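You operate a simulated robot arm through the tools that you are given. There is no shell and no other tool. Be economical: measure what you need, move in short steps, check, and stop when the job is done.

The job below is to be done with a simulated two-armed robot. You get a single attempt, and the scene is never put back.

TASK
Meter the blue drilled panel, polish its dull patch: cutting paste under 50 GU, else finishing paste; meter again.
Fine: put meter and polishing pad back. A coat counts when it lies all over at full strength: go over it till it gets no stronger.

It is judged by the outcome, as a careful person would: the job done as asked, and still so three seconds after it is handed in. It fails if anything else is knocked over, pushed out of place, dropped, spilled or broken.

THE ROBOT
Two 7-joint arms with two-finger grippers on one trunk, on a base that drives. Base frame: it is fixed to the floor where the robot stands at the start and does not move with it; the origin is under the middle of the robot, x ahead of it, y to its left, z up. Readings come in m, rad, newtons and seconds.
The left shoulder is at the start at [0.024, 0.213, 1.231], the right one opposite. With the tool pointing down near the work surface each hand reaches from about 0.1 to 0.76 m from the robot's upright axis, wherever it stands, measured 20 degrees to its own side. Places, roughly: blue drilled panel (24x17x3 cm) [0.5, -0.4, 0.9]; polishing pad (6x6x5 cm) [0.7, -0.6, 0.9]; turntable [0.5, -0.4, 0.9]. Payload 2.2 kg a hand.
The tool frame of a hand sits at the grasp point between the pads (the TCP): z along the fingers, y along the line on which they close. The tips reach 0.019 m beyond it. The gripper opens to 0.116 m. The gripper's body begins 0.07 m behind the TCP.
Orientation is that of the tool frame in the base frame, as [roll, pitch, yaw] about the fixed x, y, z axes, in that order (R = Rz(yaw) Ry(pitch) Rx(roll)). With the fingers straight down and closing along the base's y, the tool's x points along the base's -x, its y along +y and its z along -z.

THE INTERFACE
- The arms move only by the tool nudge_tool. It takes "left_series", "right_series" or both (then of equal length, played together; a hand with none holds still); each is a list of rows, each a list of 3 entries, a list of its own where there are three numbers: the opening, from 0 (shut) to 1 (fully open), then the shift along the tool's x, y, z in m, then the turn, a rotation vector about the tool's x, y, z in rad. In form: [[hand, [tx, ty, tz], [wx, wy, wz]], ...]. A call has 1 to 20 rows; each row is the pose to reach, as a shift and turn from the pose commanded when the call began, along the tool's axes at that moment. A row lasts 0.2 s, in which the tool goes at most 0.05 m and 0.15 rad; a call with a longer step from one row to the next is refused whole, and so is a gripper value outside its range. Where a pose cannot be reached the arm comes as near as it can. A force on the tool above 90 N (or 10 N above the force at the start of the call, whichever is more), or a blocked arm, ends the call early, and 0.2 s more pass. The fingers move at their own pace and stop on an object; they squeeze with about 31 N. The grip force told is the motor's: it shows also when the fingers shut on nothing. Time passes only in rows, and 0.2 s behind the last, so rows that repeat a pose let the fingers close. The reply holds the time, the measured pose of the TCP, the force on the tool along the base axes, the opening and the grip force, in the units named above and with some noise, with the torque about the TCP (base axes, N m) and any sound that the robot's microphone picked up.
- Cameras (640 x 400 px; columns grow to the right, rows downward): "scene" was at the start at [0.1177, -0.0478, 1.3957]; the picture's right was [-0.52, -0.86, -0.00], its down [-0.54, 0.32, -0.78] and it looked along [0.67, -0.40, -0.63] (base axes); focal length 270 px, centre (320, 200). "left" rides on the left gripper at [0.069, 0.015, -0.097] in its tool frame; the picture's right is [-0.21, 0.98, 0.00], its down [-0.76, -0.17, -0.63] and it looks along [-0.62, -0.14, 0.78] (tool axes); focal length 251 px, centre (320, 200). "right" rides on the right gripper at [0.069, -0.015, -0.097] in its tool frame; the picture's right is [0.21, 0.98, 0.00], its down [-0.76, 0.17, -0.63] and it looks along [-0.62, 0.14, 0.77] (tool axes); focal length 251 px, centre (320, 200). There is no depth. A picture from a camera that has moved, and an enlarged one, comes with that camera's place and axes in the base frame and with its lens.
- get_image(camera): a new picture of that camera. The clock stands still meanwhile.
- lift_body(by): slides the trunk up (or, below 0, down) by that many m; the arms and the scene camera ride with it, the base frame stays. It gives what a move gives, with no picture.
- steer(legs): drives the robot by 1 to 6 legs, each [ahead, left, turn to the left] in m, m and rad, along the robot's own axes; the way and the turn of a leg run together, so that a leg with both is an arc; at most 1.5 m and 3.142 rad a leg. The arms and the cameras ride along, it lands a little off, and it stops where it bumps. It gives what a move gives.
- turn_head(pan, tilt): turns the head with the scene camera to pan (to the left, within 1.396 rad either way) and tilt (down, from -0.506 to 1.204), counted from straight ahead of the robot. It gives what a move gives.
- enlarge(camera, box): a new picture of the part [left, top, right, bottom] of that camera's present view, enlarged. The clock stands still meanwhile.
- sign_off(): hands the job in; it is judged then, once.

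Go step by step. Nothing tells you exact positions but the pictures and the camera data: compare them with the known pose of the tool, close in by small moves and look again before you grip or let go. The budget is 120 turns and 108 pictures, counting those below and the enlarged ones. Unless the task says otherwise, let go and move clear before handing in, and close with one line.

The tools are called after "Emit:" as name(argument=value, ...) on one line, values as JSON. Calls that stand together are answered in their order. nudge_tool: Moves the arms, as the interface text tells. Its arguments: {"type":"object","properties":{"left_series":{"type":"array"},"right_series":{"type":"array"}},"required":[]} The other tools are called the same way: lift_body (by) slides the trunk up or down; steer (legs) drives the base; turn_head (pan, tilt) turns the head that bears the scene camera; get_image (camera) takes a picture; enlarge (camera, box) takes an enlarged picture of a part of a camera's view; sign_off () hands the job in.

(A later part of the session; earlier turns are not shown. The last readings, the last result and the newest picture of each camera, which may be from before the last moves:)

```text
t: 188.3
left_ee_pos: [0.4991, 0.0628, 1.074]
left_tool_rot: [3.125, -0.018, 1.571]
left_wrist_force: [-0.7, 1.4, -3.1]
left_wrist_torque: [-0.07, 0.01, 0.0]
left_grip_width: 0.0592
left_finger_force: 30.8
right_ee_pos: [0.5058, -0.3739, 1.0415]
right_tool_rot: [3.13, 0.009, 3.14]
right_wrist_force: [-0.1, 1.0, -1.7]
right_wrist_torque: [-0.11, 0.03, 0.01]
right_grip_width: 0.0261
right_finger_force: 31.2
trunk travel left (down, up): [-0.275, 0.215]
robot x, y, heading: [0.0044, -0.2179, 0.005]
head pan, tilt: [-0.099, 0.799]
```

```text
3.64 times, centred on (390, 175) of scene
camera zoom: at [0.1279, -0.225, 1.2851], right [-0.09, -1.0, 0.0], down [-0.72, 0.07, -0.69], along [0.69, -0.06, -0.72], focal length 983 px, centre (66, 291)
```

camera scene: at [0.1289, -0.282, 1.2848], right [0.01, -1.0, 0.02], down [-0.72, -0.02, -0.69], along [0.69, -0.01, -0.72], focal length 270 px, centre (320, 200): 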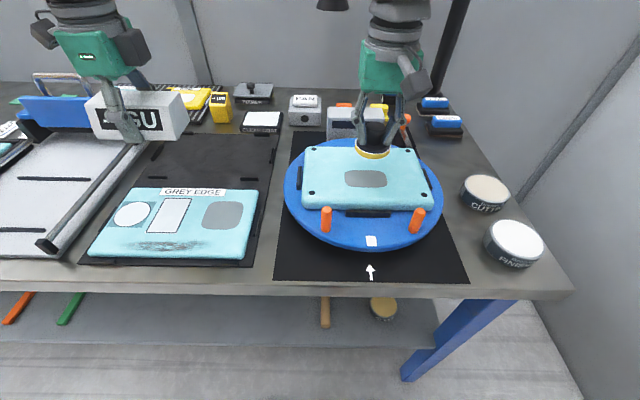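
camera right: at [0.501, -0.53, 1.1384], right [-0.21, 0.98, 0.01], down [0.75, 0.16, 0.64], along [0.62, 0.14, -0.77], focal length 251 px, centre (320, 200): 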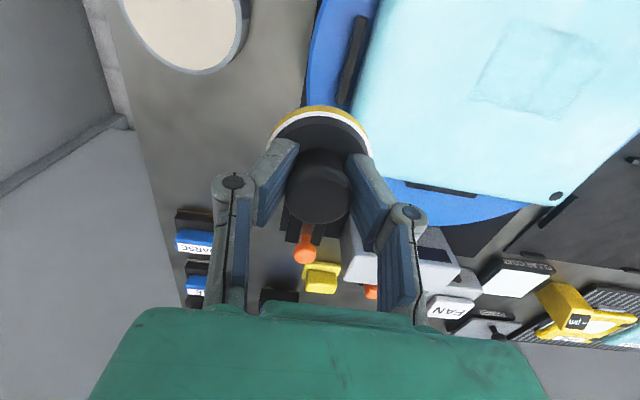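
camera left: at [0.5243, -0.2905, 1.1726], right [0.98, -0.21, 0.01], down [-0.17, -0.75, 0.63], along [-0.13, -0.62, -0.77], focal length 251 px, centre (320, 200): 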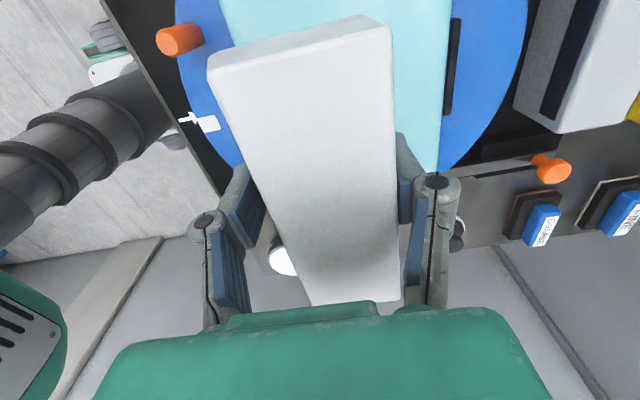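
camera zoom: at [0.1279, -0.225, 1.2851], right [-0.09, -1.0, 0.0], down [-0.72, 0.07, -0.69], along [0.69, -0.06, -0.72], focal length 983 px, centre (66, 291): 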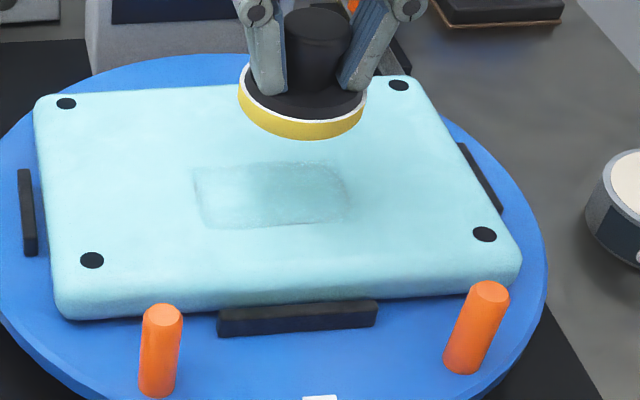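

I can reach it all now. I'll lower the pad on the patch centre again and repeat the full pattern.

Emit:
nudge_tool(right_series=[[0, [-0.002, 0.004, 0.005], [0.004, 0.002, 0]], [0, [-0.004, 0.008, 0.014], [0.008, 0.005, 0]], [0, [-0.006, 0.01, 0.025], [0.012, 0.008, 0]], [0, [-0.006, 0.01, 0.036], [0.012, 0.008, 0]], [0, [-0.006, 0.01, 0.046], [0.012, 0.008, 0]], [0, [-0.006, 0.01, 0.053], [0.012, 0.008, 0]], [0, [-0.006, 0.01, 0.057], [0.012, 0.008, 0]], [0, [-0.006, 0.01, 0.059], [0.012, 0.008, 0]], [0, [-0.006, 0.01, 0.06], [0.012, 0.008, 0]], [0, [-0.006, 0.01, 0.06], [0.012, 0.008, 0]], [0, [-0.006, 0.01, 0.06], [0.012, 0.008, 0]], [0, [-0.006, 0.01, 0.06], [0.012, 0.008, 0]]])

```text
t: 190.9
left_ee_pos: [0.4962, 0.0528, 1.0789]
left_tool_rot: [3.124, -0.02, 1.566]
left_wrist_force: [-0.8, -0.1, -3.8]
left_wrist_torque: [-0.02, 0.03, 0.01]
left_grip_width: 0.059
left_finger_force: 31.2
right_ee_pos: [0.511, -0.375, 0.9834]
right_tool_rot: [3.139, 0.004, 3.139]
right_wrist_force: [0.5, -13.0, 40.1]
right_wrist_torque: [-0.35, 0.42, 0.09]
right_grip_width: 0.0263
right_finger_force: 30.6
trunk travel left (down, up): [-0.275, 0.215]
robot x, y, heading: [0.0031, -0.2174, 0.009]
head pan, tilt: [-0.099, 0.799]
```

Emit:
nudge_tool(right_series=[[0, [0.012, 0.026, -0.001], [0, 0, 0]], [0, [0.024, 0.048, -0.001], [0, 0, 0]], [0, [0.024, 0.026, -0.001], [0, 0, 0]], [0, [0.024, 0.004, -0.001], [0, 0, 0]], [0, [0.024, -0.018, -0.001], [0, 0, 0]], [0, [0.024, -0.04, -0.001], [0, 0, 0]], [0, [0.012, -0.04, -0.001], [0, 0, 0]], [0, [0.012, -0.018, -0.001], [0, 0, 0]], [0, [0.012, 0.004, -0.001], [0, 0, 0]], [0, [0.012, 0.026, -0.001], [0, 0, 0]], [0, [0.012, 0.048, -0.001], [0, 0, 0]], [0, [0, 0.048, -0.001], [0, 0, 0]], [0, [0, 0.026, -0.001], [0, 0, 0]], [0, [0, 0.004, -0.001], [0, 0, 0]], [0, [0, -0.018, -0.001], [0, 0, 0]], [0, [0, -0.04, -0.001], [0, 0, 0]], [0, [-0.012, -0.04, -0.001], [0, 0, 0]], [0, [-0.012, -0.018, -0.001], [0, 0, 0]], [0, [-0.012, 0.004, -0.001], [0, 0, 0]], [0, [-0.012, 0.026, -0.001], [0, 0, 0]]])

Emit:
nudge_tool(right_series=[[0, [0, 0.022, 0], [0, 0, 0]], [0, [-0.012, 0.022, 0], [0, 0, 0]], [0, [-0.012, 0, 0], [0, 0, 0]], [0, [-0.012, -0.022, 0], [0, 0, 0]], [0, [-0.012, -0.044, 0], [0, 0, 0]], [0, [-0.012, -0.066, 0], [0, 0, 0]], [0, [0.012, -0.066, 0], [0, 0, 0]], [0, [0.036, -0.066, 0], [0, 0, 0]], [0, [0.036, -0.044, 0], [0, 0, 0]], [0, [0.012, -0.044, 0], [0, 0, 0]], [0, [-0.012, -0.044, 0], [0, 0, 0]], [0, [-0.012, -0.022, 0], [0, 0, 0]], [0, [0.012, -0.022, 0], [0, 0, 0]], [0, [0.036, -0.022, 0], [0, 0, 0]], [0, [0.036, 0, 0], [0, 0, 0]], [0, [0.012, 0, 0], [0, 0, 0]], [0, [-0.012, 0, 0], [0, 0, 0]], [0, [-0.012, 0.022, 0], [0, 0, 0]], [0, [0.012, 0.022, 0], [0, 0, 0]], [0, [0.036, 0.022, 0], [0, 0, 0]]])

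Emit:
nudge_tool(right_series=[[0, [-0.012, -0.022, 0], [0, 0, 0]], [0, [-0.024, -0.044, -0.006], [0, 0, 0]], [0, [-0.024, -0.05, -0.02], [0, 0, 0]], [0, [-0.024, -0.07, -0.038], [0, 0, 0]], [0, [-0.03, -0.1, -0.052], [0, 0, 0]], [0, [-0.04, -0.13, -0.06], [0, 0, 0]], [0, [-0.05, -0.16, -0.06], [0, 0, 0]], [0, [-0.06, -0.182, -0.06], [0, 0, 0]], [0, [-0.06, -0.19, -0.06], [0, 0, 0]], [0, [-0.06, -0.19, -0.06], [0, 0, 0]]])

Emit:
enlarge(camera="scene", box=[310, 120, 470, 230])

Emit:
get_image(camera="right")

```text
t: 195.1
left_ee_pos: [0.4969, 0.0545, 1.0787]
left_tool_rot: [3.123, -0.02, 1.567]
left_wrist_force: [0.9, -0.3, -3.9]
left_wrist_torque: [-0.04, -0.01, 0.01]
left_grip_width: 0.0591
left_finger_force: 31.4
right_ee_pos: [0.5245, -0.3448, 0.983]
right_tool_rot: [3.137, 0.003, 3.138]
right_wrist_force: [0.0, -10.6, 31.5]
right_wrist_torque: [-0.36, -0.11, -0.03]
right_grip_width: 0.0262
right_finger_force: 31.7
trunk travel left (down, up): [-0.275, 0.215]
robot x, y, heading: [0.0033, -0.2181, 0.007]
head pan, tilt: [-0.099, 0.799]
```

```text
t: 199.3
left_ee_pos: [0.498, 0.0545, 1.0772]
left_tool_rot: [3.122, -0.021, 1.57]
left_wrist_force: [-0.1, -0.3, -3.2]
left_wrist_torque: [0.0, 0.07, 0.01]
left_grip_width: 0.0589
left_finger_force: 31.7
right_ee_pos: [0.4867, -0.3212, 0.9833]
right_tool_rot: [3.133, 0.002, 3.139]
right_wrist_force: [4.3, 2.7, 29.8]
right_wrist_torque: [-0.21, -0.35, 0.08]
right_grip_width: 0.0264
right_finger_force: 30.8
trunk travel left (down, up): [-0.275, 0.215]
robot x, y, heading: [0.0033, -0.2199, 0.009]
head pan, tilt: [-0.099, 0.799]
```

```text
t: 201.5
left_ee_pos: [0.4987, 0.0521, 1.078]
left_tool_rot: [3.124, -0.023, 1.568]
left_wrist_force: [-0.4, 0.6, -3.7]
left_wrist_torque: [0.01, 0.02, -0.01]
left_grip_width: 0.0592
left_finger_force: 30.6
right_ee_pos: [0.546, -0.5155, 1.0402]
right_tool_rot: [3.134, -0.001, 3.137]
right_wrist_force: [-0.7, 0.1, -1.2]
right_wrist_torque: [0.02, 0.06, 0.03]
right_grip_width: 0.0263
right_finger_force: 31.0
trunk travel left (down, up): [-0.275, 0.215]
robot x, y, heading: [0.0019, -0.2194, 0.001]
head pan, tilt: [-0.099, 0.799]
```

```text
3.64 times, centred on (390, 175) of scene
camera zoom: at [0.1282, -0.2269, 1.285], right [-0.09, -1.0, 0.0], down [-0.72, 0.07, -0.69], along [0.69, -0.06, -0.72], focal length 983 px, centre (66, 291)
```

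zoom: 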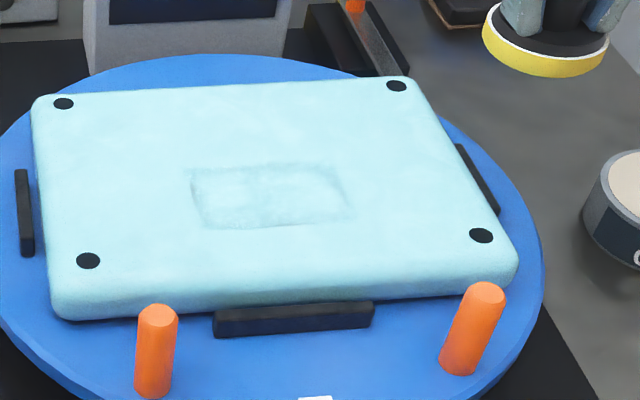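

```text
34 pictures are left
camera right: at [0.4768, -0.5305, 1.1372], right [-0.21, 0.98, 0.01], down [0.76, 0.16, 0.63], along [0.62, 0.14, -0.77], focal length 251 px, centre (320, 200)
```

right: 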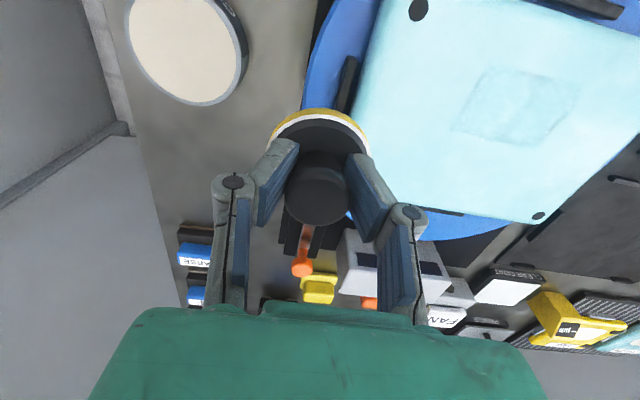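

Emit:
enlarge(camera="right", box=[430, 50, 600, 160])

Emit:
enlarge(camera="scene", box=[350, 155, 415, 195])

```text
3.64 times, centred on (515, 105) of right
camera zoom: at [0.4768, -0.5305, 1.1372], right [-0.21, 0.98, 0.01], down [0.76, 0.16, 0.63], along [0.62, 0.14, -0.77], focal length 914 px, centre (-389, 546)
```

zoom: 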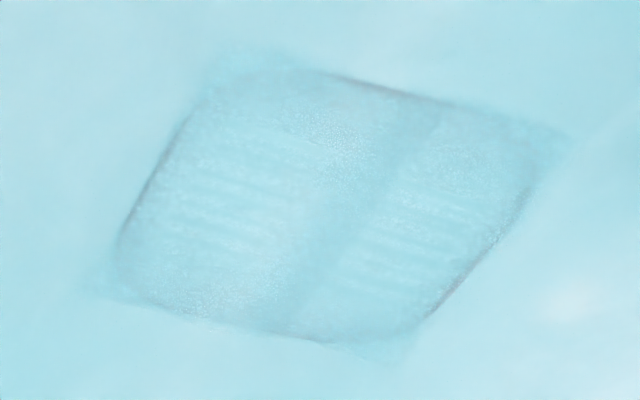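

```text
9.85 times, centred on (382, 175) of scene
camera zoom: at [0.1282, -0.2269, 1.285], right [-0.09, -1.0, 0.0], down [-0.72, 0.07, -0.69], along [0.69, -0.06, -0.72], focal length 2663 px, centre (-295, 446)
```

zoom: 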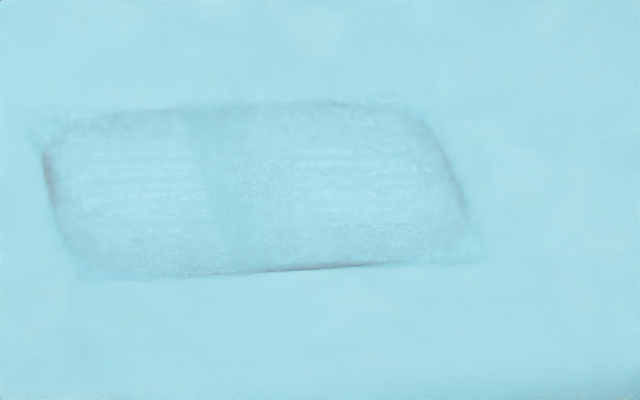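

The patch looks the same as before this last pass, so it's at full strength. Next I'll drive right, put the pad back, and meter again.

Emit:
steer(legs=[[0, -0.05, 0], [0, -0.05, 0], [0, -0.05, 0], [0, -0.05, 0]])

Emit:
turn_head(pan=-0.35, tilt=0.75)

Emit:
turn_head(pan=-0.35, tilt=0.75)

Emit:
turn_head(pan=-0.35, tilt=0.75)

Emit:
turn_head(pan=-0.35, tilt=0.75)

Emit:
turn_head(pan=-0.35, tilt=0.75)

```text
t: 203.9
left_ee_pos: [0.4993, -0.1448, 1.0769]
left_tool_rot: [3.123, -0.02, 1.568]
left_wrist_force: [-0.6, -0.6, -2.9]
left_wrist_torque: [-0.01, 0.0, 0.0]
left_grip_width: 0.0591
left_finger_force: 30.8
right_ee_pos: [0.5466, -0.7137, 1.0401]
right_tool_rot: [3.137, 0.001, 3.139]
right_wrist_force: [-0.4, 0.2, -1.7]
right_wrist_torque: [0.0, -0.02, 0.03]
right_grip_width: 0.0266
right_finger_force: 31.4
trunk travel left (down, up): [-0.275, 0.215]
robot x, y, heading: [0.0037, -0.4194, 0.005]
head pan, tilt: [-0.099, 0.799]
```

```text
t: 204.7
left_ee_pos: [0.4949, -0.1577, 1.08]
left_tool_rot: [3.124, -0.029, 1.567]
left_wrist_force: [0.8, -1.8, -4.0]
left_wrist_torque: [0.06, 0.02, -0.02]
left_grip_width: 0.0591
left_finger_force: 31.9
right_ee_pos: [0.5429, -0.7243, 1.039]
right_tool_rot: [3.129, 0.0, 3.138]
right_wrist_force: [-0.8, -0.9, -2.7]
right_wrist_torque: [0.03, 0.01, -0.03]
right_grip_width: 0.0262
right_finger_force: 30.6
trunk travel left (down, up): [-0.275, 0.215]
robot x, y, heading: [0.0011, -0.428, 0.012]
head pan, tilt: [-0.351, 0.75]
```

```text
t: 205.3
left_ee_pos: [0.4949, -0.1496, 1.0789]
left_tool_rot: [3.118, -0.019, 1.567]
left_wrist_force: [0.5, -1.5, -3.3]
left_wrist_torque: [0.05, -0.01, -0.01]
left_grip_width: 0.0592
left_finger_force: 31.0
right_ee_pos: [0.5433, -0.7175, 1.0444]
right_tool_rot: [3.138, 0.003, 3.137]
right_wrist_force: [-0.1, -1.8, -1.4]
right_wrist_torque: [0.06, -0.04, 0.04]
right_grip_width: 0.0263
right_finger_force: 31.0
trunk travel left (down, up): [-0.275, 0.215]
robot x, y, heading: [0.0032, -0.4253, 0.007]
head pan, tilt: [-0.351, 0.75]
```

```text
t: 205.9
left_ee_pos: [0.4942, -0.0823, 1.0635]
left_tool_rot: [3.122, 0.03, 1.574]
left_wrist_force: [-0.4, 1.9, -3.9]
left_wrist_torque: [-0.16, -0.01, 0.01]
left_grip_width: 0.0592
left_finger_force: 31.0
right_ee_pos: [0.5439, -0.6519, 1.0568]
right_tool_rot: [-3.095, 0.005, -3.138]
right_wrist_force: [0.1, 1.9, -1.1]
right_wrist_torque: [-0.12, 0.04, 0.01]
right_grip_width: 0.0261
right_finger_force: 31.0
trunk travel left (down, up): [-0.275, 0.215]
robot x, y, heading: [0.0051, -0.4058, 0.011]
head pan, tilt: [-0.351, 0.75]
```

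```text
t: 206.5
left_ee_pos: [0.4951, -0.1432, 1.0754]
left_tool_rot: [3.123, -0.017, 1.57]
left_wrist_force: [0.5, -0.5, -3.3]
left_wrist_torque: [0.07, 0.04, -0.01]
left_grip_width: 0.0589
left_finger_force: 31.1
right_ee_pos: [0.5425, -0.7114, 1.0426]
right_tool_rot: [3.141, 0.001, 3.139]
right_wrist_force: [0.8, -0.2, -1.4]
right_wrist_torque: [0.11, 0.0, 0.01]
right_grip_width: 0.0259
right_finger_force: 30.7
trunk travel left (down, up): [-0.275, 0.215]
robot x, y, heading: [0.0017, -0.4263, 0.01]
head pan, tilt: [-0.351, 0.75]
```

```text
t: 207.1
left_ee_pos: [0.494, -0.163, 1.0817]
left_tool_rot: [3.119, -0.03, 1.565]
left_wrist_force: [0.2, -1.3, -2.8]
left_wrist_torque: [0.15, -0.03, 0.01]
left_grip_width: 0.0587
left_finger_force: 31.1
right_ee_pos: [0.5424, -0.7302, 1.0394]
right_tool_rot: [3.124, 0.004, 3.136]
right_wrist_force: [-0.1, -2.6, -2.0]
right_wrist_torque: [0.15, -0.02, -0.01]
right_grip_width: 0.026
right_finger_force: 30.9
trunk travel left (down, up): [-0.275, 0.215]
robot x, y, heading: [0.0055, -0.4313, 0.005]
head pan, tilt: [-0.351, 0.75]
```

It's swaying after the drive. I'll bring the right hand toward the pad's home, where the posture was calm before, and let it settle.

Emit:
nudge_tool(right_series=[[0, [-0.004, 0.002, 0], [0, 0, 0]], [0, [-0.012, 0.006, 0], [0, 0, 0]], [0, [-0.023, 0.013, 0], [0, 0, 0]], [0, [-0.036, 0.021, 0], [0, 0, 0]], [0, [-0.05, 0.03, 0], [0, 0, 0]], [0, [-0.064, 0.039, 0], [0, 0, 0]], [0, [-0.078, 0.047, 0], [0, 0, 0]], [0, [-0.091, 0.055, 0], [0, 0, 0]], [0, [-0.102, 0.061, 0], [0, 0, 0]], [0, [-0.11, 0.066, 0], [0, 0, 0]], [0, [-0.115, 0.069, 0], [0, 0, 0]], [0, [-0.117, 0.07, 0], [0, 0, 0]]])

Emit:
turn_head(pan=-0.35, tilt=0.75)

Emit:
turn_head(pan=-0.35, tilt=0.75)

Emit:
turn_head(pan=-0.35, tilt=0.75)

Emit:
turn_head(pan=-0.35, tilt=0.75)

Emit:
turn_head(pan=-0.35, tilt=0.75)

Emit:
turn_head(pan=-0.35, tilt=0.75)

Emit:
turn_head(pan=-0.35, tilt=0.75)

```text
t: 209.9
left_ee_pos: [0.4905, -0.1895, 1.0889]
left_tool_rot: [3.116, -0.052, 1.561]
left_wrist_force: [0.5, -3.6, -3.1]
left_wrist_torque: [0.22, -0.02, 0.01]
left_grip_width: 0.0592
left_finger_force: 30.6
right_ee_pos: [0.659, -0.6871, 1.0421]
right_tool_rot: [3.107, 0.006, 3.132]
right_wrist_force: [-1.2, -2.8, -1.9]
right_wrist_torque: [0.19, -0.06, 0.01]
right_grip_width: 0.0266
right_finger_force: 31.2
trunk travel left (down, up): [-0.275, 0.215]
robot x, y, heading: [0.0014, -0.4318, 0.006]
head pan, tilt: [-0.351, 0.75]
stopped in row 12 (right hand): the arm was blocked; the commanded pose is now the measured one
```

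```text
t: 210.5
left_ee_pos: [0.4914, -0.157, 1.0814]
left_tool_rot: [3.115, -0.025, 1.563]
left_wrist_force: [-0.6, -0.6, -3.1]
left_wrist_torque: [0.03, -0.01, -0.02]
left_grip_width: 0.0591
left_finger_force: 31.0
right_ee_pos: [0.6594, -0.6556, 1.0469]
right_tool_rot: [3.133, 0.008, 3.133]
right_wrist_force: [-1.0, 0.2, -1.5]
right_wrist_torque: [0.07, -0.01, -0.01]
right_grip_width: 0.0263
right_finger_force: 31.2
trunk travel left (down, up): [-0.275, 0.215]
robot x, y, heading: [0.0046, -0.4249, 0.014]
head pan, tilt: [-0.351, 0.75]
```

```text
t: 211.1
left_ee_pos: [0.4913, -0.113, 1.0744]
left_tool_rot: [3.117, 0.008, 1.57]
left_wrist_force: [0.0, 2.4, -3.5]
left_wrist_torque: [-0.17, 0.01, -0.01]
left_grip_width: 0.0592
left_finger_force: 31.2
right_ee_pos: [0.6581, -0.6108, 1.0538]
right_tool_rot: [-3.12, 0.01, -3.14]
right_wrist_force: [0.1, 1.6, -1.3]
right_wrist_torque: [-0.18, 0.03, 0.03]
right_grip_width: 0.0262
right_finger_force: 31.1
trunk travel left (down, up): [-0.275, 0.215]
robot x, y, heading: [0.0033, -0.4158, 0.01]
head pan, tilt: [-0.351, 0.75]
```

```text
t: 211.7
left_ee_pos: [0.4923, -0.177, 1.0852]
left_tool_rot: [3.116, -0.041, 1.563]
left_wrist_force: [0.6, -1.7, -3.6]
left_wrist_torque: [0.11, 0.01, 0.0]
left_grip_width: 0.0589
left_finger_force: 30.6
right_ee_pos: [0.6579, -0.6759, 1.0426]
right_tool_rot: [3.118, 0.007, 3.131]
right_wrist_force: [-0.3, -1.3, -2.3]
right_wrist_torque: [0.13, 0.04, 0.02]
right_grip_width: 0.0259
right_finger_force: 30.5
trunk travel left (down, up): [-0.275, 0.215]
robot x, y, heading: [0.0051, -0.4293, 0.008]
head pan, tilt: [-0.351, 0.75]
```

```text
t: 212.3
left_ee_pos: [0.4923, -0.1798, 1.0856]
left_tool_rot: [3.115, -0.041, 1.562]
left_wrist_force: [1.5, -2.6, -3.0]
left_wrist_torque: [0.12, 0.03, 0.01]
left_grip_width: 0.059
left_finger_force: 31.6
right_ee_pos: [0.6592, -0.6771, 1.0424]
right_tool_rot: [3.117, 0.006, 3.134]
right_wrist_force: [-0.8, -0.8, -0.6]
right_wrist_torque: [0.1, 0.01, -0.04]
right_grip_width: 0.0262
right_finger_force: 30.8
trunk travel left (down, up): [-0.275, 0.215]
robot x, y, heading: [0.0043, -0.4322, 0.004]
head pan, tilt: [-0.351, 0.75]
```

```text
t: 212.9
left_ee_pos: [0.4906, -0.111, 1.0738]
left_tool_rot: [3.117, 0.011, 1.569]
left_wrist_force: [-0.6, 3.3, -3.8]
left_wrist_torque: [-0.24, -0.02, 0.03]
left_grip_width: 0.059
left_finger_force: 31.2
right_ee_pos: [0.6589, -0.6083, 1.0542]
right_tool_rot: [-3.117, 0.009, -3.139]
right_wrist_force: [-0.4, 2.4, -1.3]
right_wrist_torque: [-0.21, 0.0, -0.01]
right_grip_width: 0.0262
right_finger_force: 31.2
trunk travel left (down, up): [-0.275, 0.215]
robot x, y, heading: [0.0063, -0.4176, 0.012]
head pan, tilt: [-0.351, 0.75]
```

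```text
t: 213.5
left_ee_pos: [0.4926, -0.1567, 1.0818]
left_tool_rot: [3.118, -0.025, 1.566]
left_wrist_force: [1.0, -1.1, -3.2]
left_wrist_torque: [0.02, -0.01, -0.02]
left_grip_width: 0.0591
left_finger_force: 30.6
right_ee_pos: [0.6583, -0.6555, 1.0468]
right_tool_rot: [3.132, 0.006, 3.136]
right_wrist_force: [-0.5, -0.6, -2.0]
right_wrist_torque: [-0.01, 0.01, -0.04]
right_grip_width: 0.0262
right_finger_force: 31.4
trunk travel left (down, up): [-0.275, 0.215]
robot x, y, heading: [0.0022, -0.4243, 0.009]
head pan, tilt: [-0.351, 0.75]
```

```text
t: 214.1
left_ee_pos: [0.4918, -0.1935, 1.0892]
left_tool_rot: [3.113, -0.053, 1.56]
left_wrist_force: [-0.2, -2.6, -2.7]
left_wrist_torque: [0.18, 0.01, -0.01]
left_grip_width: 0.0593
left_finger_force: 30.8
right_ee_pos: [0.6588, -0.6918, 1.0417]
right_tool_rot: [3.108, 0.005, 3.129]
right_wrist_force: [-0.5, -2.5, -1.9]
right_wrist_torque: [0.22, 0.0, -0.01]
right_grip_width: 0.0262
right_finger_force: 30.7
trunk travel left (down, up): [-0.275, 0.215]
robot x, y, heading: [0.0039, -0.4346, 0.008]
head pan, tilt: [-0.351, 0.75]
```

The sway persists in free air and only contact damps it. I'll lower the pad toward its home spot; table contact there should calm things and is where it belongs anyway.

Emit:
nudge_tool(right_series=[[0, [0, 0.006, 0.004], [0.005, 0, 0]], [0, [0, 0.014, 0.012], [0.012, 0, 0]], [0, [0, 0.024, 0.023], [0.02, 0, 0]], [0, [0, 0.034, 0.036], [0.028, 0, 0]], [0, [0, 0.044, 0.05], [0.034, 0, 0]], [0, [0, 0.052, 0.064], [0.034, 0, 0]], [0, [0, 0.057, 0.078], [0.034, 0, 0]], [0, [0, 0.06, 0.09], [0.034, 0, 0]], [0, [0, 0.06, 0.098], [0.034, 0, 0]]])

Emit:
get_image(camera="scene")

```text
t: 216.1
left_ee_pos: [0.4925, -0.1569, 1.0819]
left_tool_rot: [3.117, -0.024, 1.566]
left_wrist_force: [1.1, -0.9, -3.8]
left_wrist_torque: [0.01, 0.02, -0.02]
left_grip_width: 0.0592
left_finger_force: 31.2
right_ee_pos: [0.6588, -0.5926, 0.9483]
right_tool_rot: [-3.116, 0.008, 3.136]
right_wrist_force: [-0.5, 0.0, -2.3]
right_wrist_torque: [-0.03, 0.02, -0.01]
right_grip_width: 0.0263
right_finger_force: 30.7
trunk travel left (down, up): [-0.275, 0.215]
robot x, y, heading: [0.002, -0.4282, 0.011]
head pan, tilt: [-0.351, 0.75]
```

```text
31 pictures are left
camera scene: at [0.1303, -0.4784, 1.2879], right [-0.34, -0.94, -0.02], down [-0.65, 0.24, -0.72], along [0.68, -0.23, -0.69], focal length 270 px, centre (320, 200)
```

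scene: 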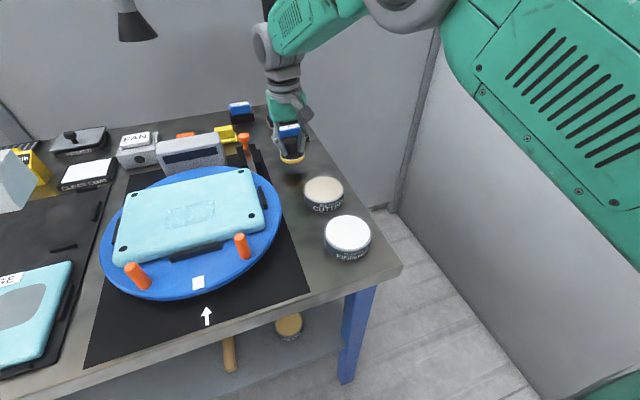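

Emit:
nudge_tool(right_series=[[0, [0, -0.006, 0], [-0.005, 0, 0]], [0, [0, -0.014, 0.002], [-0.01, 0, 0]], [0, [0, -0.022, 0.006], [-0.016, 0, 0]], [0, [0, -0.028, 0.011], [-0.021, 0, 0]], [0, [0, -0.031, 0.016], [-0.023, 0, 0]], [0, [0, -0.031, 0.02], [-0.023, 0, 0]]])

Emit:
nudge_tool(right_series=[[0, [0, 0, 0.003], [0, 0, 0]], [0, [0, 0, 0.006], [0, 0, 0]], [0, [0, 0, 0.009], [0, 0, 0]]])

```text
t: 217.7
left_ee_pos: [0.4861, -0.2096, 1.0951]
left_tool_rot: [3.109, -0.066, 1.556]
left_wrist_force: [0.6, -3.3, -2.4]
left_wrist_torque: [0.25, -0.03, -0.02]
left_grip_width: 0.0589
left_finger_force: 31.2
right_ee_pos: [0.6552, -0.674, 0.9252]
right_tool_rot: [3.106, 0.01, 3.126]
right_wrist_force: [-0.5, -2.3, -2.0]
right_wrist_torque: [0.18, -0.01, -0.02]
right_grip_width: 0.0264
right_finger_force: 31.2
trunk travel left (down, up): [-0.275, 0.215]
robot x, y, heading: [0.0042, -0.4395, 0.002]
head pan, tilt: [-0.351, 0.75]
stopped in row 6 (right hand): the arm was blocked; the commanded pose is now the measured one
```

```text
t: 218.7
left_ee_pos: [0.4842, -0.1861, 1.0905]
left_tool_rot: [3.106, -0.041, 1.558]
left_wrist_force: [-0.4, -0.1, -3.3]
left_wrist_torque: [-0.02, 0.0, -0.01]
left_grip_width: 0.0591
left_finger_force: 30.8
right_ee_pos: [0.6533, -0.6514, 0.9258]
right_tool_rot: [3.13, 0.021, 3.128]
right_wrist_force: [-0.4, 0.5, -2.8]
right_wrist_torque: [-0.05, 0.03, -0.01]
right_grip_width: 0.0263
right_finger_force: 30.4
trunk travel left (down, up): [-0.275, 0.215]
robot x, y, heading: [0.007, -0.4394, 0.004]
head pan, tilt: [-0.351, 0.75]
stopped in row 3 (right hand): the arm was blocked; the commanded pose is now the measured one
```

Emit:
nudge_tool(right_series=[[0, [-0.003, 0.01, 0.004], [0, 0, 0]], [0, [-0.006, 0.018, 0.007], [0, 0, 0]], [0, [-0.006, 0.022, 0.01], [0, 0, 0]]])

Emit:
nudge_tool(right_series=[[0, [0, 0, 0.002], [0, 0, 0]], [0, [0, 0, 0.003], [0, 0, 0]]])

Emit:
turn_head(pan=-0.35, tilt=0.75)

Emit:
turn_head(pan=-0.35, tilt=0.75)

Emit:
turn_head(pan=-0.35, tilt=0.75)

```text
t: 219.5
left_ee_pos: [0.4831, -0.1947, 1.0928]
left_tool_rot: [3.104, -0.049, 1.553]
left_wrist_force: [0.3, -0.6, -3.0]
left_wrist_torque: [0.02, 0.02, 0.02]
left_grip_width: 0.059
left_finger_force: 30.9
right_ee_pos: [0.6573, -0.6419, 0.9177]
right_tool_rot: [3.125, 0.023, 3.125]
right_wrist_force: [0.6, -5.3, 15.8]
right_wrist_torque: [-0.3, 0.29, 0.07]
right_grip_width: 0.0262
right_finger_force: 31.5
trunk travel left (down, up): [-0.275, 0.215]
robot x, y, heading: [0.0031, -0.4403, 0.005]
head pan, tilt: [-0.351, 0.75]
```

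```text
t: 220.1
left_ee_pos: [0.4809, -0.2004, 1.0944]
left_tool_rot: [3.1, -0.051, 1.556]
left_wrist_force: [1.0, -1.7, -3.7]
left_wrist_torque: [0.07, 0.0, -0.04]
left_grip_width: 0.0589
left_finger_force: 30.8
right_ee_pos: [0.6598, -0.642, 0.9191]
right_tool_rot: [3.115, 0.03, 3.125]
right_wrist_force: [0.7, 10.1, 36.0]
right_wrist_torque: [0.07, 0.6, -0.14]
right_grip_width: 0.0264
right_finger_force: 31.1
trunk travel left (down, up): [-0.275, 0.215]
robot x, y, heading: [0.0028, -0.443, 0.006]
head pan, tilt: [-0.351, 0.75]
```

```text
t: 220.7
left_ee_pos: [0.4832, -0.18, 1.0894]
left_tool_rot: [3.104, -0.039, 1.56]
left_wrist_force: [-0.3, 1.1, -4.1]
left_wrist_torque: [0.0, -0.01, 0.03]
left_grip_width: 0.059
left_finger_force: 31.1
right_ee_pos: [0.6588, -0.6261, 0.9169]
right_tool_rot: [3.132, 0.026, 3.126]
right_wrist_force: [0.9, -2.1, 32.1]
right_wrist_torque: [-0.21, 0.53, -0.02]
right_grip_width: 0.0264
right_finger_force: 30.6
trunk travel left (down, up): [-0.275, 0.215]
robot x, y, heading: [0.009, -0.4392, 0.004]
head pan, tilt: [-0.351, 0.75]
```

```text
t: 221.3
left_ee_pos: [0.4821, -0.1832, 1.0899]
left_tool_rot: [3.103, -0.041, 1.557]
left_wrist_force: [0.0, 0.9, -3.0]
left_wrist_torque: [0.0, 0.01, -0.01]
left_grip_width: 0.0589
left_finger_force: 31.5
right_ee_pos: [0.6594, -0.6307, 0.9183]
right_tool_rot: [3.134, 0.027, 3.125]
right_wrist_force: [-1.0, -0.7, 32.5]
right_wrist_torque: [-0.08, 0.7, 0.0]
right_grip_width: 0.0261
right_finger_force: 31.0
trunk travel left (down, up): [-0.275, 0.215]
robot x, y, heading: [0.0081, -0.4402, 0.01]
head pan, tilt: [-0.351, 0.75]
```

```text
t: 221.9
left_ee_pos: [0.4821, -0.1855, 1.0908]
left_tool_rot: [3.103, -0.044, 1.557]
left_wrist_force: [0.3, 0.0, -3.5]
left_wrist_torque: [-0.03, 0.02, -0.02]
left_grip_width: 0.0589
left_finger_force: 30.9
right_ee_pos: [0.6597, -0.6312, 0.9175]
right_tool_rot: [3.13, 0.025, 3.128]
right_wrist_force: [-0.5, 5.0, 33.2]
right_wrist_torque: [-0.04, 0.64, -0.09]
right_grip_width: 0.0261
right_finger_force: 30.8
trunk travel left (down, up): [-0.275, 0.215]
robot x, y, heading: [0.0042, -0.4414, 0.006]
head pan, tilt: [-0.351, 0.75]
```

Calm again with the pad on the table, about 6 mm from its home. I'll nudge it home, level, and release.

Emit:
nudge_tool(right_series=[[0, [0, 0.002, -0.002], [0.004, 0.008, 0]], [0, [0, 0.005, -0.004], [0.008, 0.016, 0]], [0, [0, 0.0065, -0.004], [0.011, 0.025, 0]], [0, [0, 0.0065, -0.002], [0.011, 0.025, 0]], [0, [0, 0.0065, -0.001], [0.011, 0.025, 0]], [0, [0, 0.0065, -0.001], [0.011, 0.025, 0]]])

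Emit:
nudge_tool(right_series=[[0.25, [0, 0, 0], [0, 0, 0]], [0.4, [0, 0, 0], [0, 0, 0]], [0.55, [0, 0, 0], [0, 0, 0]], [0.6, [0, 0, -0.002], [0, 0, 0]]])

Emit:
get_image(camera="right")

```text
t: 223.3
left_ee_pos: [0.4823, -0.188, 1.0908]
left_tool_rot: [3.103, -0.044, 1.557]
left_wrist_force: [-0.2, 0.0, -2.4]
left_wrist_torque: [0.01, 0.02, -0.04]
left_grip_width: 0.0591
left_finger_force: 31.1
right_ee_pos: [0.6593, -0.6273, 0.9175]
right_tool_rot: [-3.141, 0.001, 3.125]
right_wrist_force: [-1.9, -11.4, 30.9]
right_wrist_torque: [-0.43, -0.69, -0.25]
right_grip_width: 0.026
right_finger_force: 30.9
trunk travel left (down, up): [-0.275, 0.215]
robot x, y, heading: [0.0044, -0.441, 0.008]
head pan, tilt: [-0.351, 0.75]
```

```text
t: 224.3
left_ee_pos: [0.4836, -0.1891, 1.0903]
left_tool_rot: [3.107, -0.043, 1.558]
left_wrist_force: [-0.9, -0.3, -3.0]
left_wrist_torque: [0.02, 0.0, -0.02]
left_grip_width: 0.0591
left_finger_force: 31.2
right_ee_pos: [0.6615, -0.6258, 0.9149]
right_tool_rot: [3.137, -0.007, 3.128]
right_wrist_force: [0.2, -0.6, 0.4]
right_wrist_torque: [0.03, 0.0, 0.03]
right_grip_width: 0.0723
right_finger_force: 0.2
trunk travel left (down, up): [-0.275, 0.215]
robot x, y, heading: [0.0066, -0.4395, 0.008]
head pan, tilt: [-0.351, 0.75]
```

```text
30 pictures are left
camera right: at [0.5919, -0.641, 1.0135], right [-0.2, 0.98, 0.0], down [0.76, 0.15, 0.63], along [0.61, 0.13, -0.78], focal length 251 px, centre (320, 200)
```

right: 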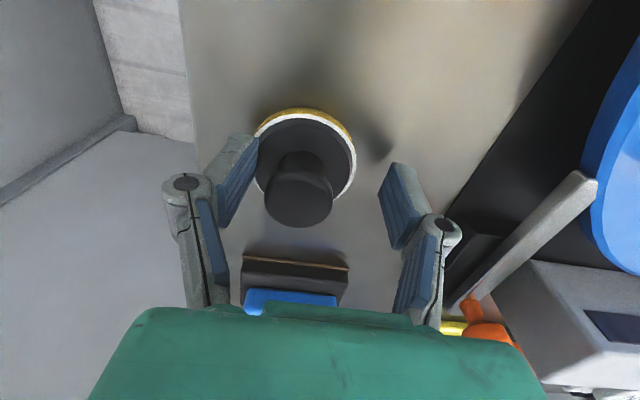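

The pad is upright but about 1 cm off. I'll close lightly to re-centre it and open again.

Emit:
nudge_tool(right_series=[[0.5, [0, 0.001, 0], [0, 0, 0]], [0.4, [0, 0.001, 0], [0, 0, 0]], [0.3, [0, 0.001, 0], [0, 0, 0]], [0.25, [0, 0.001, 0], [0, 0, 0]], [0.25, [0, 0.001, 0], [0, 0, 0]], [0.4, [0, 0.001, 0], [0, 0, 0]], [0.55, [0, 0.001, 0], [0, 0, 0]], [0.65, [0, 0.001, 0], [0, 0, 0]], [0.65, [0, 0.001, -0.002], [0, 0, 0]]])

Emit:
get_image(camera="right")

```text
t: 226.3
left_ee_pos: [0.485, -0.1856, 1.0899]
left_tool_rot: [3.104, -0.042, 1.557]
left_wrist_force: [0.7, -0.6, -3.2]
left_wrist_torque: [-0.04, 0.0, 0.01]
left_grip_width: 0.059
left_finger_force: 31.1
right_ee_pos: [0.661, -0.6251, 0.9186]
right_tool_rot: [3.139, -0.006, 3.127]
right_wrist_force: [-0.6, 0.8, 0.1]
right_wrist_torque: [-0.02, 0.01, 0.02]
right_grip_width: 0.0753
right_finger_force: 0.1
trunk travel left (down, up): [-0.275, 0.215]
robot x, y, heading: [0.0044, -0.4411, 0.005]
head pan, tilt: [-0.351, 0.75]
```

```text
29 pictures are left
camera right: at [0.5917, -0.6385, 1.0168], right [-0.2, 0.98, 0.0], down [0.76, 0.15, 0.63], along [0.62, 0.13, -0.78], focal length 251 px, centre (320, 200)
```

right: 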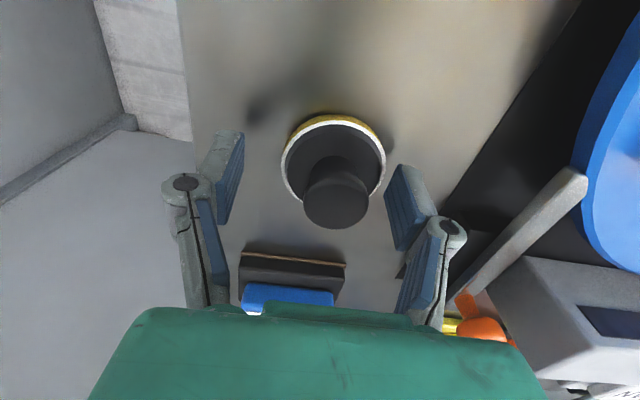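

The pad is standing freely within a centimetre of home, which is good. I'll lift the right hand clear and check for calm.

Emit:
nudge_tool(right_series=[[0.65, [0, -0.003, -0.004], [0, 0, 0]], [0.65, [0, -0.004, -0.014], [0, 0, 0]], [0.65, [0, -0.004, -0.028], [0, 0, 0]], [0.65, [0, -0.004, -0.044], [0, 0, 0]], [0.65, [0, -0.004, -0.06], [0, 0, 0]], [0.65, [0, -0.004, -0.076], [0, 0, 0]], [0.65, [0, -0.004, -0.092], [0, 0, 0]], [0.65, [0, -0.004, -0.106], [0, 0, 0]], [0.65, [0, -0.004, -0.116], [0, 0, 0]], [0.65, [0, -0.004, -0.12], [0, 0, 0]]])

Emit:
turn_head(pan=0.0, tilt=0.8)

Emit:
turn_head(pan=0.0, tilt=0.8)

Emit:
turn_head(pan=0.0, tilt=0.8)

Emit:
get_image(camera="scene")

```text
t: 228.5
left_ee_pos: [0.4842, -0.1861, 1.0892]
left_tool_rot: [3.106, -0.044, 1.558]
left_wrist_force: [0.3, 0.2, -3.2]
left_wrist_torque: [0.0, 0.04, 0.02]
left_grip_width: 0.0592
left_finger_force: 30.4
right_ee_pos: [0.6608, -0.6294, 1.0382]
right_tool_rot: [3.139, -0.003, 3.128]
right_wrist_force: [0.9, -0.3, 0.0]
right_wrist_torque: [-0.03, 0.0, -0.01]
right_grip_width: 0.0754
right_finger_force: 0.2
trunk travel left (down, up): [-0.275, 0.215]
robot x, y, heading: [0.0058, -0.4372, 0.009]
head pan, tilt: [-0.351, 0.75]
```

```text
t: 229.3
left_ee_pos: [0.4838, -0.1874, 1.0898]
left_tool_rot: [3.107, -0.044, 1.557]
left_wrist_force: [1.2, 0.1, -3.3]
left_wrist_torque: [-0.02, 0.05, 0.03]
left_grip_width: 0.0591
left_finger_force: 31.2
right_ee_pos: [0.6622, -0.6292, 1.038]
right_tool_rot: [3.14, -0.005, 3.126]
right_wrist_force: [-0.2, -0.5, 0.4]
right_wrist_torque: [-0.02, 0.02, -0.01]
right_grip_width: 0.0758
right_finger_force: 0.0
trunk travel left (down, up): [-0.275, 0.215]
robot x, y, heading: [0.005, -0.4394, 0.007]
head pan, tilt: [0.0, 0.799]
```

```text
t: 229.9
left_ee_pos: [0.4849, -0.1864, 1.0899]
left_tool_rot: [3.106, -0.044, 1.557]
left_wrist_force: [0.1, 0.3, -4.0]
left_wrist_torque: [-0.03, 0.01, -0.01]
left_grip_width: 0.0592
left_finger_force: 31.1
right_ee_pos: [0.6611, -0.6295, 1.0384]
right_tool_rot: [3.139, -0.004, 3.128]
right_wrist_force: [-0.1, 0.3, 0.7]
right_wrist_torque: [-0.02, -0.01, -0.02]
right_grip_width: 0.0755
right_finger_force: 0.1
trunk travel left (down, up): [-0.275, 0.215]
robot x, y, heading: [0.0056, -0.4399, 0.008]
head pan, tilt: [0.0, 0.799]
```

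```text
t: 230.6
left_ee_pos: [0.4836, -0.1864, 1.0903]
left_tool_rot: [3.106, -0.044, 1.557]
left_wrist_force: [-0.3, 0.1, -3.1]
left_wrist_torque: [0.02, 0.01, 0.02]
left_grip_width: 0.0592
left_finger_force: 30.8
right_ee_pos: [0.6617, -0.6288, 1.0372]
right_tool_rot: [3.14, -0.004, 3.128]
right_wrist_force: [-0.7, 0.2, 0.4]
right_wrist_torque: [0.0, -0.06, 0.03]
right_grip_width: 0.0757
right_finger_force: 0.0
trunk travel left (down, up): [-0.275, 0.215]
robot x, y, heading: [0.0034, -0.4385, 0.005]
head pan, tilt: [0.0, 0.799]
```

```text
28 pictures are left
camera scene: at [0.1316, -0.439, 1.285], right [0.01, -1.0, 0.0], down [-0.72, -0.01, -0.69], along [0.69, 0.0, -0.72], focal length 270 px, centre (320, 200)
```

scene: 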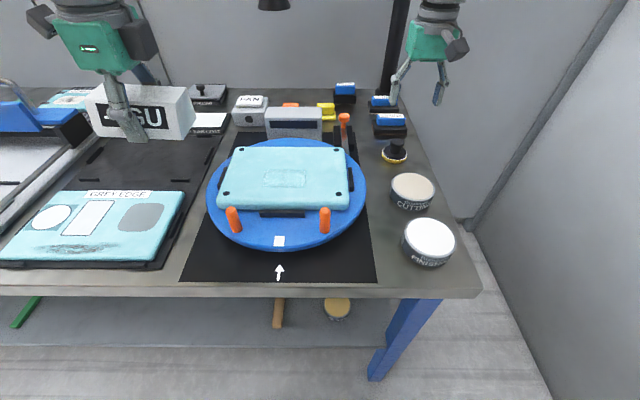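

All calm. I'll carry the meter back over the patch and level it.

Emit:
nudge_tool(left_series=[[0, [-0.003, 0, 0], [0.003, -0.003, -0.001]], [0, [-0.01, 0.002, 0.001], [0.007, -0.008, -0.003]], [0, [-0.022, 0.003, 0.003], [0.011, -0.014, -0.005]], [0, [-0.038, 0.006, 0.006], [0.016, -0.02, -0.007]], [0, [-0.056, 0.008, 0.01], [0.021, -0.026, -0.009]], [0, [-0.074, 0.011, 0.015], [0.026, -0.032, -0.011]], [0, [-0.092, 0.014, 0.02], [0.031, -0.038, -0.012]], [0, [-0.11, 0.016, 0.027], [0.036, -0.044, -0.014]], [0, [-0.128, 0.019, 0.035], [0.036, -0.044, -0.014]], [0, [-0.145, 0.021, 0.044], [0.036, -0.044, -0.014]], [0, [-0.16, 0.024, 0.053], [0.036, -0.044, -0.014]], [0, [-0.172, 0.025, 0.062], [0.036, -0.044, -0.014]], [0, [-0.18, 0.0265, 0.07], [0.036, -0.044, -0.014]], [0, [-0.185, 0.027, 0.076], [0.036, -0.044, -0.014]], [0, [-0.185, 0.027, 0.08], [0.036, -0.044, -0.014]], [0, [-0.185, 0.027, 0.082], [0.036, -0.044, -0.014]], [0, [-0.185, 0.027, 0.083], [0.036, -0.044, -0.014]], [0, [-0.185, 0.027, 0.083], [0.036, -0.044, -0.014]]])

Emit:
enlarge(camera="scene", box=[210, 70, 370, 230])

```text
t: 234.3
left_ee_pos: [0.511, -0.3694, 1.001]
left_tool_rot: [-3.141, 0.0, 1.571]
left_wrist_force: [0.3, -1.1, -3.1]
left_wrist_torque: [-0.04, 0.01, 0.01]
left_grip_width: 0.0593
left_finger_force: 31.1
right_ee_pos: [0.6604, -0.6298, 1.0378]
right_tool_rot: [3.137, -0.005, 3.127]
right_wrist_force: [-0.5, 0.6, -0.8]
right_wrist_torque: [-0.01, 0.0, 0.0]
right_grip_width: 0.0755
right_finger_force: 0.1
trunk travel left (down, up): [-0.275, 0.215]
robot x, y, heading: [0.0092, -0.4387, 0.007]
head pan, tilt: [0.0, 0.799]
```

```text
2.50 times, centred on (290, 150) of scene
camera zoom: at [0.1321, -0.4407, 1.285], right [0.01, -1.0, 0.0], down [-0.72, 0.0, -0.69], along [0.69, 0.01, -0.72], focal length 676 px, centre (395, 325)
```

zoom: 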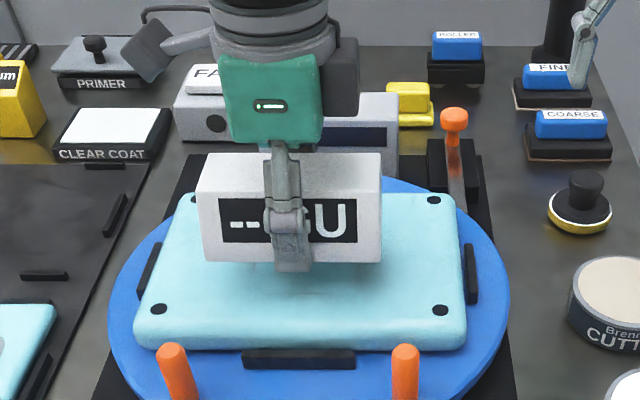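

Well aligned. I'll lower to contact.

Emit:
nudge_tool(left_series=[[0, [0, 0, 0.003], [0, 0, 0]], [0, [0, 0, 0.009], [0, 0, 0]], [0, [0, 0, 0.016], [0, 0, 0]], [0, [0, 0, 0.022], [0, 0, 0]], [0, [0, 0, 0.027], [0, 0, 0]], [0, [0, 0, 0.03], [0, 0, 0]], [0, [0, 0, 0.032], [0, 0, 0]], [0, [0, 0, 0.033], [0, 0, 0]], [0, [0, 0, 0.033], [0, 0, 0]]])

Emit:
nudge_tool(left_series=[[0, [0, 0, 0.001], [0, 0, 0]], [0, [0, 0, 0.0015], [0, 0, 0]], [0, [0, 0, 0.0015], [0, 0, 0]]])

Emit:
enlarge(camera="scene", box=[230, 110, 330, 190])

```text
t: 236.3
left_ee_pos: [0.5123, -0.3696, 0.9675]
left_tool_rot: [3.14, 0.001, 1.572]
left_wrist_force: [0.0, -0.5, -3.7]
left_wrist_torque: [0.01, 0.01, -0.03]
left_grip_width: 0.0591
left_finger_force: 30.8
right_ee_pos: [0.6619, -0.6303, 1.038]
right_tool_rot: [3.139, -0.005, 3.128]
right_wrist_force: [0.1, 0.4, -0.8]
right_wrist_torque: [-0.01, 0.01, -0.02]
right_grip_width: 0.0754
right_finger_force: 0.0
trunk travel left (down, up): [-0.275, 0.215]
robot x, y, heading: [0.0024, -0.4371, 0.004]
head pan, tilt: [0.0, 0.799]
```

```text
t: 237.2
left_ee_pos: [0.5126, -0.3685, 0.9659]
left_tool_rot: [3.141, 0.0, 1.57]
left_wrist_force: [0.5, 0.1, 1.2]
left_wrist_torque: [0.27, -0.04, -0.08]
left_grip_width: 0.0592
left_finger_force: 30.5
right_ee_pos: [0.6617, -0.63, 1.0375]
right_tool_rot: [3.138, -0.004, 3.129]
right_wrist_force: [0.2, -0.1, -0.1]
right_wrist_torque: [0.03, 0.0, -0.01]
right_grip_width: 0.0755
right_finger_force: 0.0
trunk travel left (down, up): [-0.275, 0.215]
robot x, y, heading: [0.0044, -0.44, 0.008]
head pan, tilt: [0.0, 0.799]
```

```text
5.00 times, centred on (280, 150) of scene
camera zoom: at [0.1318, -0.4408, 1.2851], right [0.01, -1.0, 0.0], down [-0.72, 0.0, -0.69], along [0.69, 0.01, -0.72], focal length 1352 px, centre (520, 450)
```

zoom: 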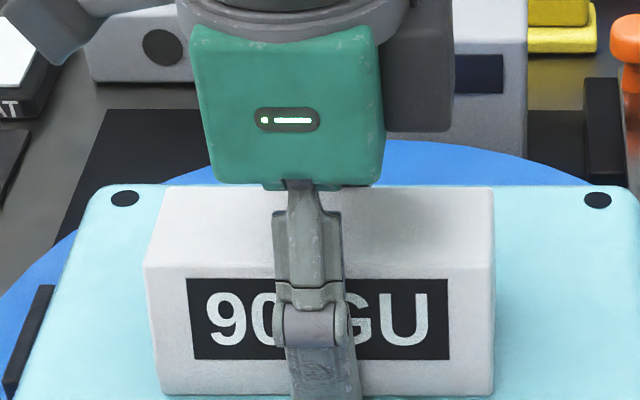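

It now reads 90 GU, up from 70. I'll lift off, move to the left, raise the right hand too, then drive left to return the meter.

Emit:
nudge_tool(left_series=[[0, [0, 0, -0.004], [0, 0, 0]], [0, [0, 0, -0.012], [0, 0, 0]], [0, [0.002, 0, -0.025], [0, 0, 0]], [0, [0.01, 0, -0.042], [0, 0, 0]], [0, [0.022, 0, -0.058], [0, 0, 0]], [0, [0.038, 0, -0.073], [0, 0, 0]], [0, [0.056, 0, -0.086], [0, 0, 0]], [0, [0.075, 0, -0.095], [0, 0, 0]], [0, [0.095, 0, -0.1], [0, 0, 0]], [0, [0.115, 0, -0.1], [0, 0, 0]], [0, [0.134, 0, -0.1], [0, 0, 0]], [0, [0.15, 0, -0.1], [0, 0, 0]], [0, [0.162, 0, -0.1], [0, 0, 0]], [0, [0.168, 0, -0.1], [0, 0, 0]], [0, [0.17, 0, -0.1], [0, 0, 0]], [0, [0.17, 0, -0.1], [0, 0, 0]]], right_series=[[0.6, [0, 0, 0], [0, 0, 0]], [0.6, [0.002, 0, -0.003], [0, 0, 0]], [0.5, [0.006, 0, -0.007], [0, 0, 0]], [0.4, [0.012, 0, -0.012], [0, 0, 0]], [0.3, [0.02, 0, -0.018], [0, 0, 0]], [0.2, [0.03, 0, -0.024], [0, 0, 0]], [0.1, [0.042, 0, -0.03], [0, 0, 0]], [0, [0.056, 0, -0.036], [0, 0, 0]], [0, [0.072, 0, -0.042], [0, 0, 0]], [0, [0.088, 0, -0.046], [0, 0, 0]], [0, [0.104, 0, -0.05], [0, 0, 0]], [0, [0.119, 0, -0.05], [0, 0, 0]], [0, [0.132, 0, -0.05], [0, 0, 0]], [0, [0.142, 0, -0.05], [0, 0, 0]], [0, [0.148, 0, -0.05], [0, 0, 0]], [0, [0.15, 0, -0.05], [0, 0, 0]]])

Emit:
steer(legs=[[0, 0.04, 0], [0, 0.04, 0], [0, 0.04, 0], [0, 0.04, 0]])

Emit:
turn_head(pan=0.2, tilt=0.75)

Emit:
turn_head(pan=0.2, tilt=0.75)

Emit:
turn_head(pan=0.2, tilt=0.75)

Emit:
turn_head(pan=0.2, tilt=0.75)

Emit:
turn_head(pan=0.2, tilt=0.75)

```text
t: 240.6
left_ee_pos: [0.5112, -0.1994, 1.0651]
left_tool_rot: [-3.141, 0.002, 1.571]
left_wrist_force: [0.1, 0.2, -3.3]
left_wrist_torque: [0.0, 0.02, 0.0]
left_grip_width: 0.0592
left_finger_force: 31.1
right_ee_pos: [0.5112, -0.6279, 1.0894]
right_tool_rot: [3.14, -0.004, 3.129]
right_wrist_force: [-0.2, 0.6, 0.2]
right_wrist_torque: [0.02, 0.0, 0.01]
right_grip_width: 0.0
right_finger_force: 28.8
trunk travel left (down, up): [-0.275, 0.215]
robot x, y, heading: [0.0056, -0.4362, 0.007]
head pan, tilt: [0.0, 0.799]
```

```text
t: 242.9
left_ee_pos: [0.51, -0.0252, 1.0639]
left_tool_rot: [-3.141, 0.011, 1.573]
left_wrist_force: [-0.8, 1.3, -3.6]
left_wrist_torque: [-0.11, 0.0, 0.04]
left_grip_width: 0.0591
left_finger_force: 31.2
right_ee_pos: [0.51, -0.4532, 1.0909]
right_tool_rot: [-3.134, -0.005, 3.13]
right_wrist_force: [-0.2, 0.6, 0.0]
right_wrist_torque: [-0.05, 0.0, 0.01]
right_grip_width: 0.0001
right_finger_force: 29.0
trunk travel left (down, up): [-0.275, 0.215]
robot x, y, heading: [0.0039, -0.2776, 0.012]
head pan, tilt: [0.0, 0.799]
```

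```text
t: 243.6
left_ee_pos: [0.5063, -0.0204, 1.0657]
left_tool_rot: [3.139, 0.011, 1.574]
left_wrist_force: [-0.5, 1.5, -3.5]
left_wrist_torque: [-0.1, 0.0, 0.02]
left_grip_width: 0.0588
left_finger_force: 31.2
right_ee_pos: [0.5067, -0.448, 1.0936]
right_tool_rot: [-3.133, 0.0, 3.132]
right_wrist_force: [0.0, 0.5, -0.4]
right_wrist_torque: [-0.09, 0.04, 0.03]
right_grip_width: 0.0001
right_finger_force: 28.1
trunk travel left (down, up): [-0.275, 0.215]
robot x, y, heading: [0.0078, -0.2701, 0.003]
head pan, tilt: [0.201, 0.75]
```

```text
t: 244.2
left_ee_pos: [0.5083, -0.051, 1.0706]
left_tool_rot: [3.138, -0.011, 1.572]
left_wrist_force: [-0.4, -0.2, -2.9]
left_wrist_torque: [0.0, 0.0, 0.02]
left_grip_width: 0.0591
left_finger_force: 30.7
right_ee_pos: [0.5068, -0.4787, 1.0896]
right_tool_rot: [3.127, 0.002, 3.128]
right_wrist_force: [0.9, 0.3, -0.2]
right_wrist_torque: [0.04, -0.02, 0.0]
right_grip_width: 0.0
right_finger_force: 28.7
trunk travel left (down, up): [-0.275, 0.215]
robot x, y, heading: [0.0058, -0.2794, 0.006]
head pan, tilt: [0.201, 0.75]
```

```text
t: 244.8
left_ee_pos: [0.5071, -0.0616, 1.0717]
left_tool_rot: [3.137, -0.018, 1.571]
left_wrist_force: [0.6, -0.9, -3.6]
left_wrist_torque: [0.08, 0.05, -0.02]
left_grip_width: 0.0592
left_finger_force: 30.8
right_ee_pos: [0.5075, -0.4888, 1.0875]
right_tool_rot: [3.12, -0.001, 3.125]
right_wrist_force: [-0.1, -0.5, 0.7]
right_wrist_torque: [0.06, -0.01, -0.02]
right_grip_width: 0.0001
right_finger_force: 28.6
trunk travel left (down, up): [-0.275, 0.215]
robot x, y, heading: [0.0021, -0.2826, 0.006]
head pan, tilt: [0.201, 0.75]
```

```text
t: 245.4
left_ee_pos: [0.5069, -0.023, 1.0661]
left_tool_rot: [3.141, 0.007, 1.575]
left_wrist_force: [0.2, 0.9, -3.3]
left_wrist_torque: [-0.13, 0.05, 0.01]
left_grip_width: 0.0589
left_finger_force: 31.3
right_ee_pos: [0.5087, -0.452, 1.0923]
right_tool_rot: [-3.136, 0.001, 3.133]
right_wrist_force: [-0.7, 1.8, 0.2]
right_wrist_torque: [-0.08, 0.01, 0.0]
right_grip_width: 0.0
right_finger_force: 28.0
trunk travel left (down, up): [-0.275, 0.215]
robot x, y, heading: [0.0058, -0.2727, 0.005]
head pan, tilt: [0.201, 0.75]
```

```text
t: 246.0
left_ee_pos: [0.5077, -0.0386, 1.0686]
left_tool_rot: [3.14, -0.004, 1.573]
left_wrist_force: [0.1, 0.8, -2.4]
left_wrist_torque: [-0.02, 0.04, 0.02]
left_grip_width: 0.0592
left_finger_force: 31.0
right_ee_pos: [0.5086, -0.4689, 1.09]
right_tool_rot: [3.134, 0.001, 3.129]
right_wrist_force: [-0.4, 1.1, 0.1]
right_wrist_torque: [-0.01, 0.02, -0.01]
right_grip_width: 0.0
right_finger_force: 28.5
trunk travel left (down, up): [-0.275, 0.215]
robot x, y, heading: [0.0031, -0.2774, 0.01]
head pan, tilt: [0.201, 0.75]
```

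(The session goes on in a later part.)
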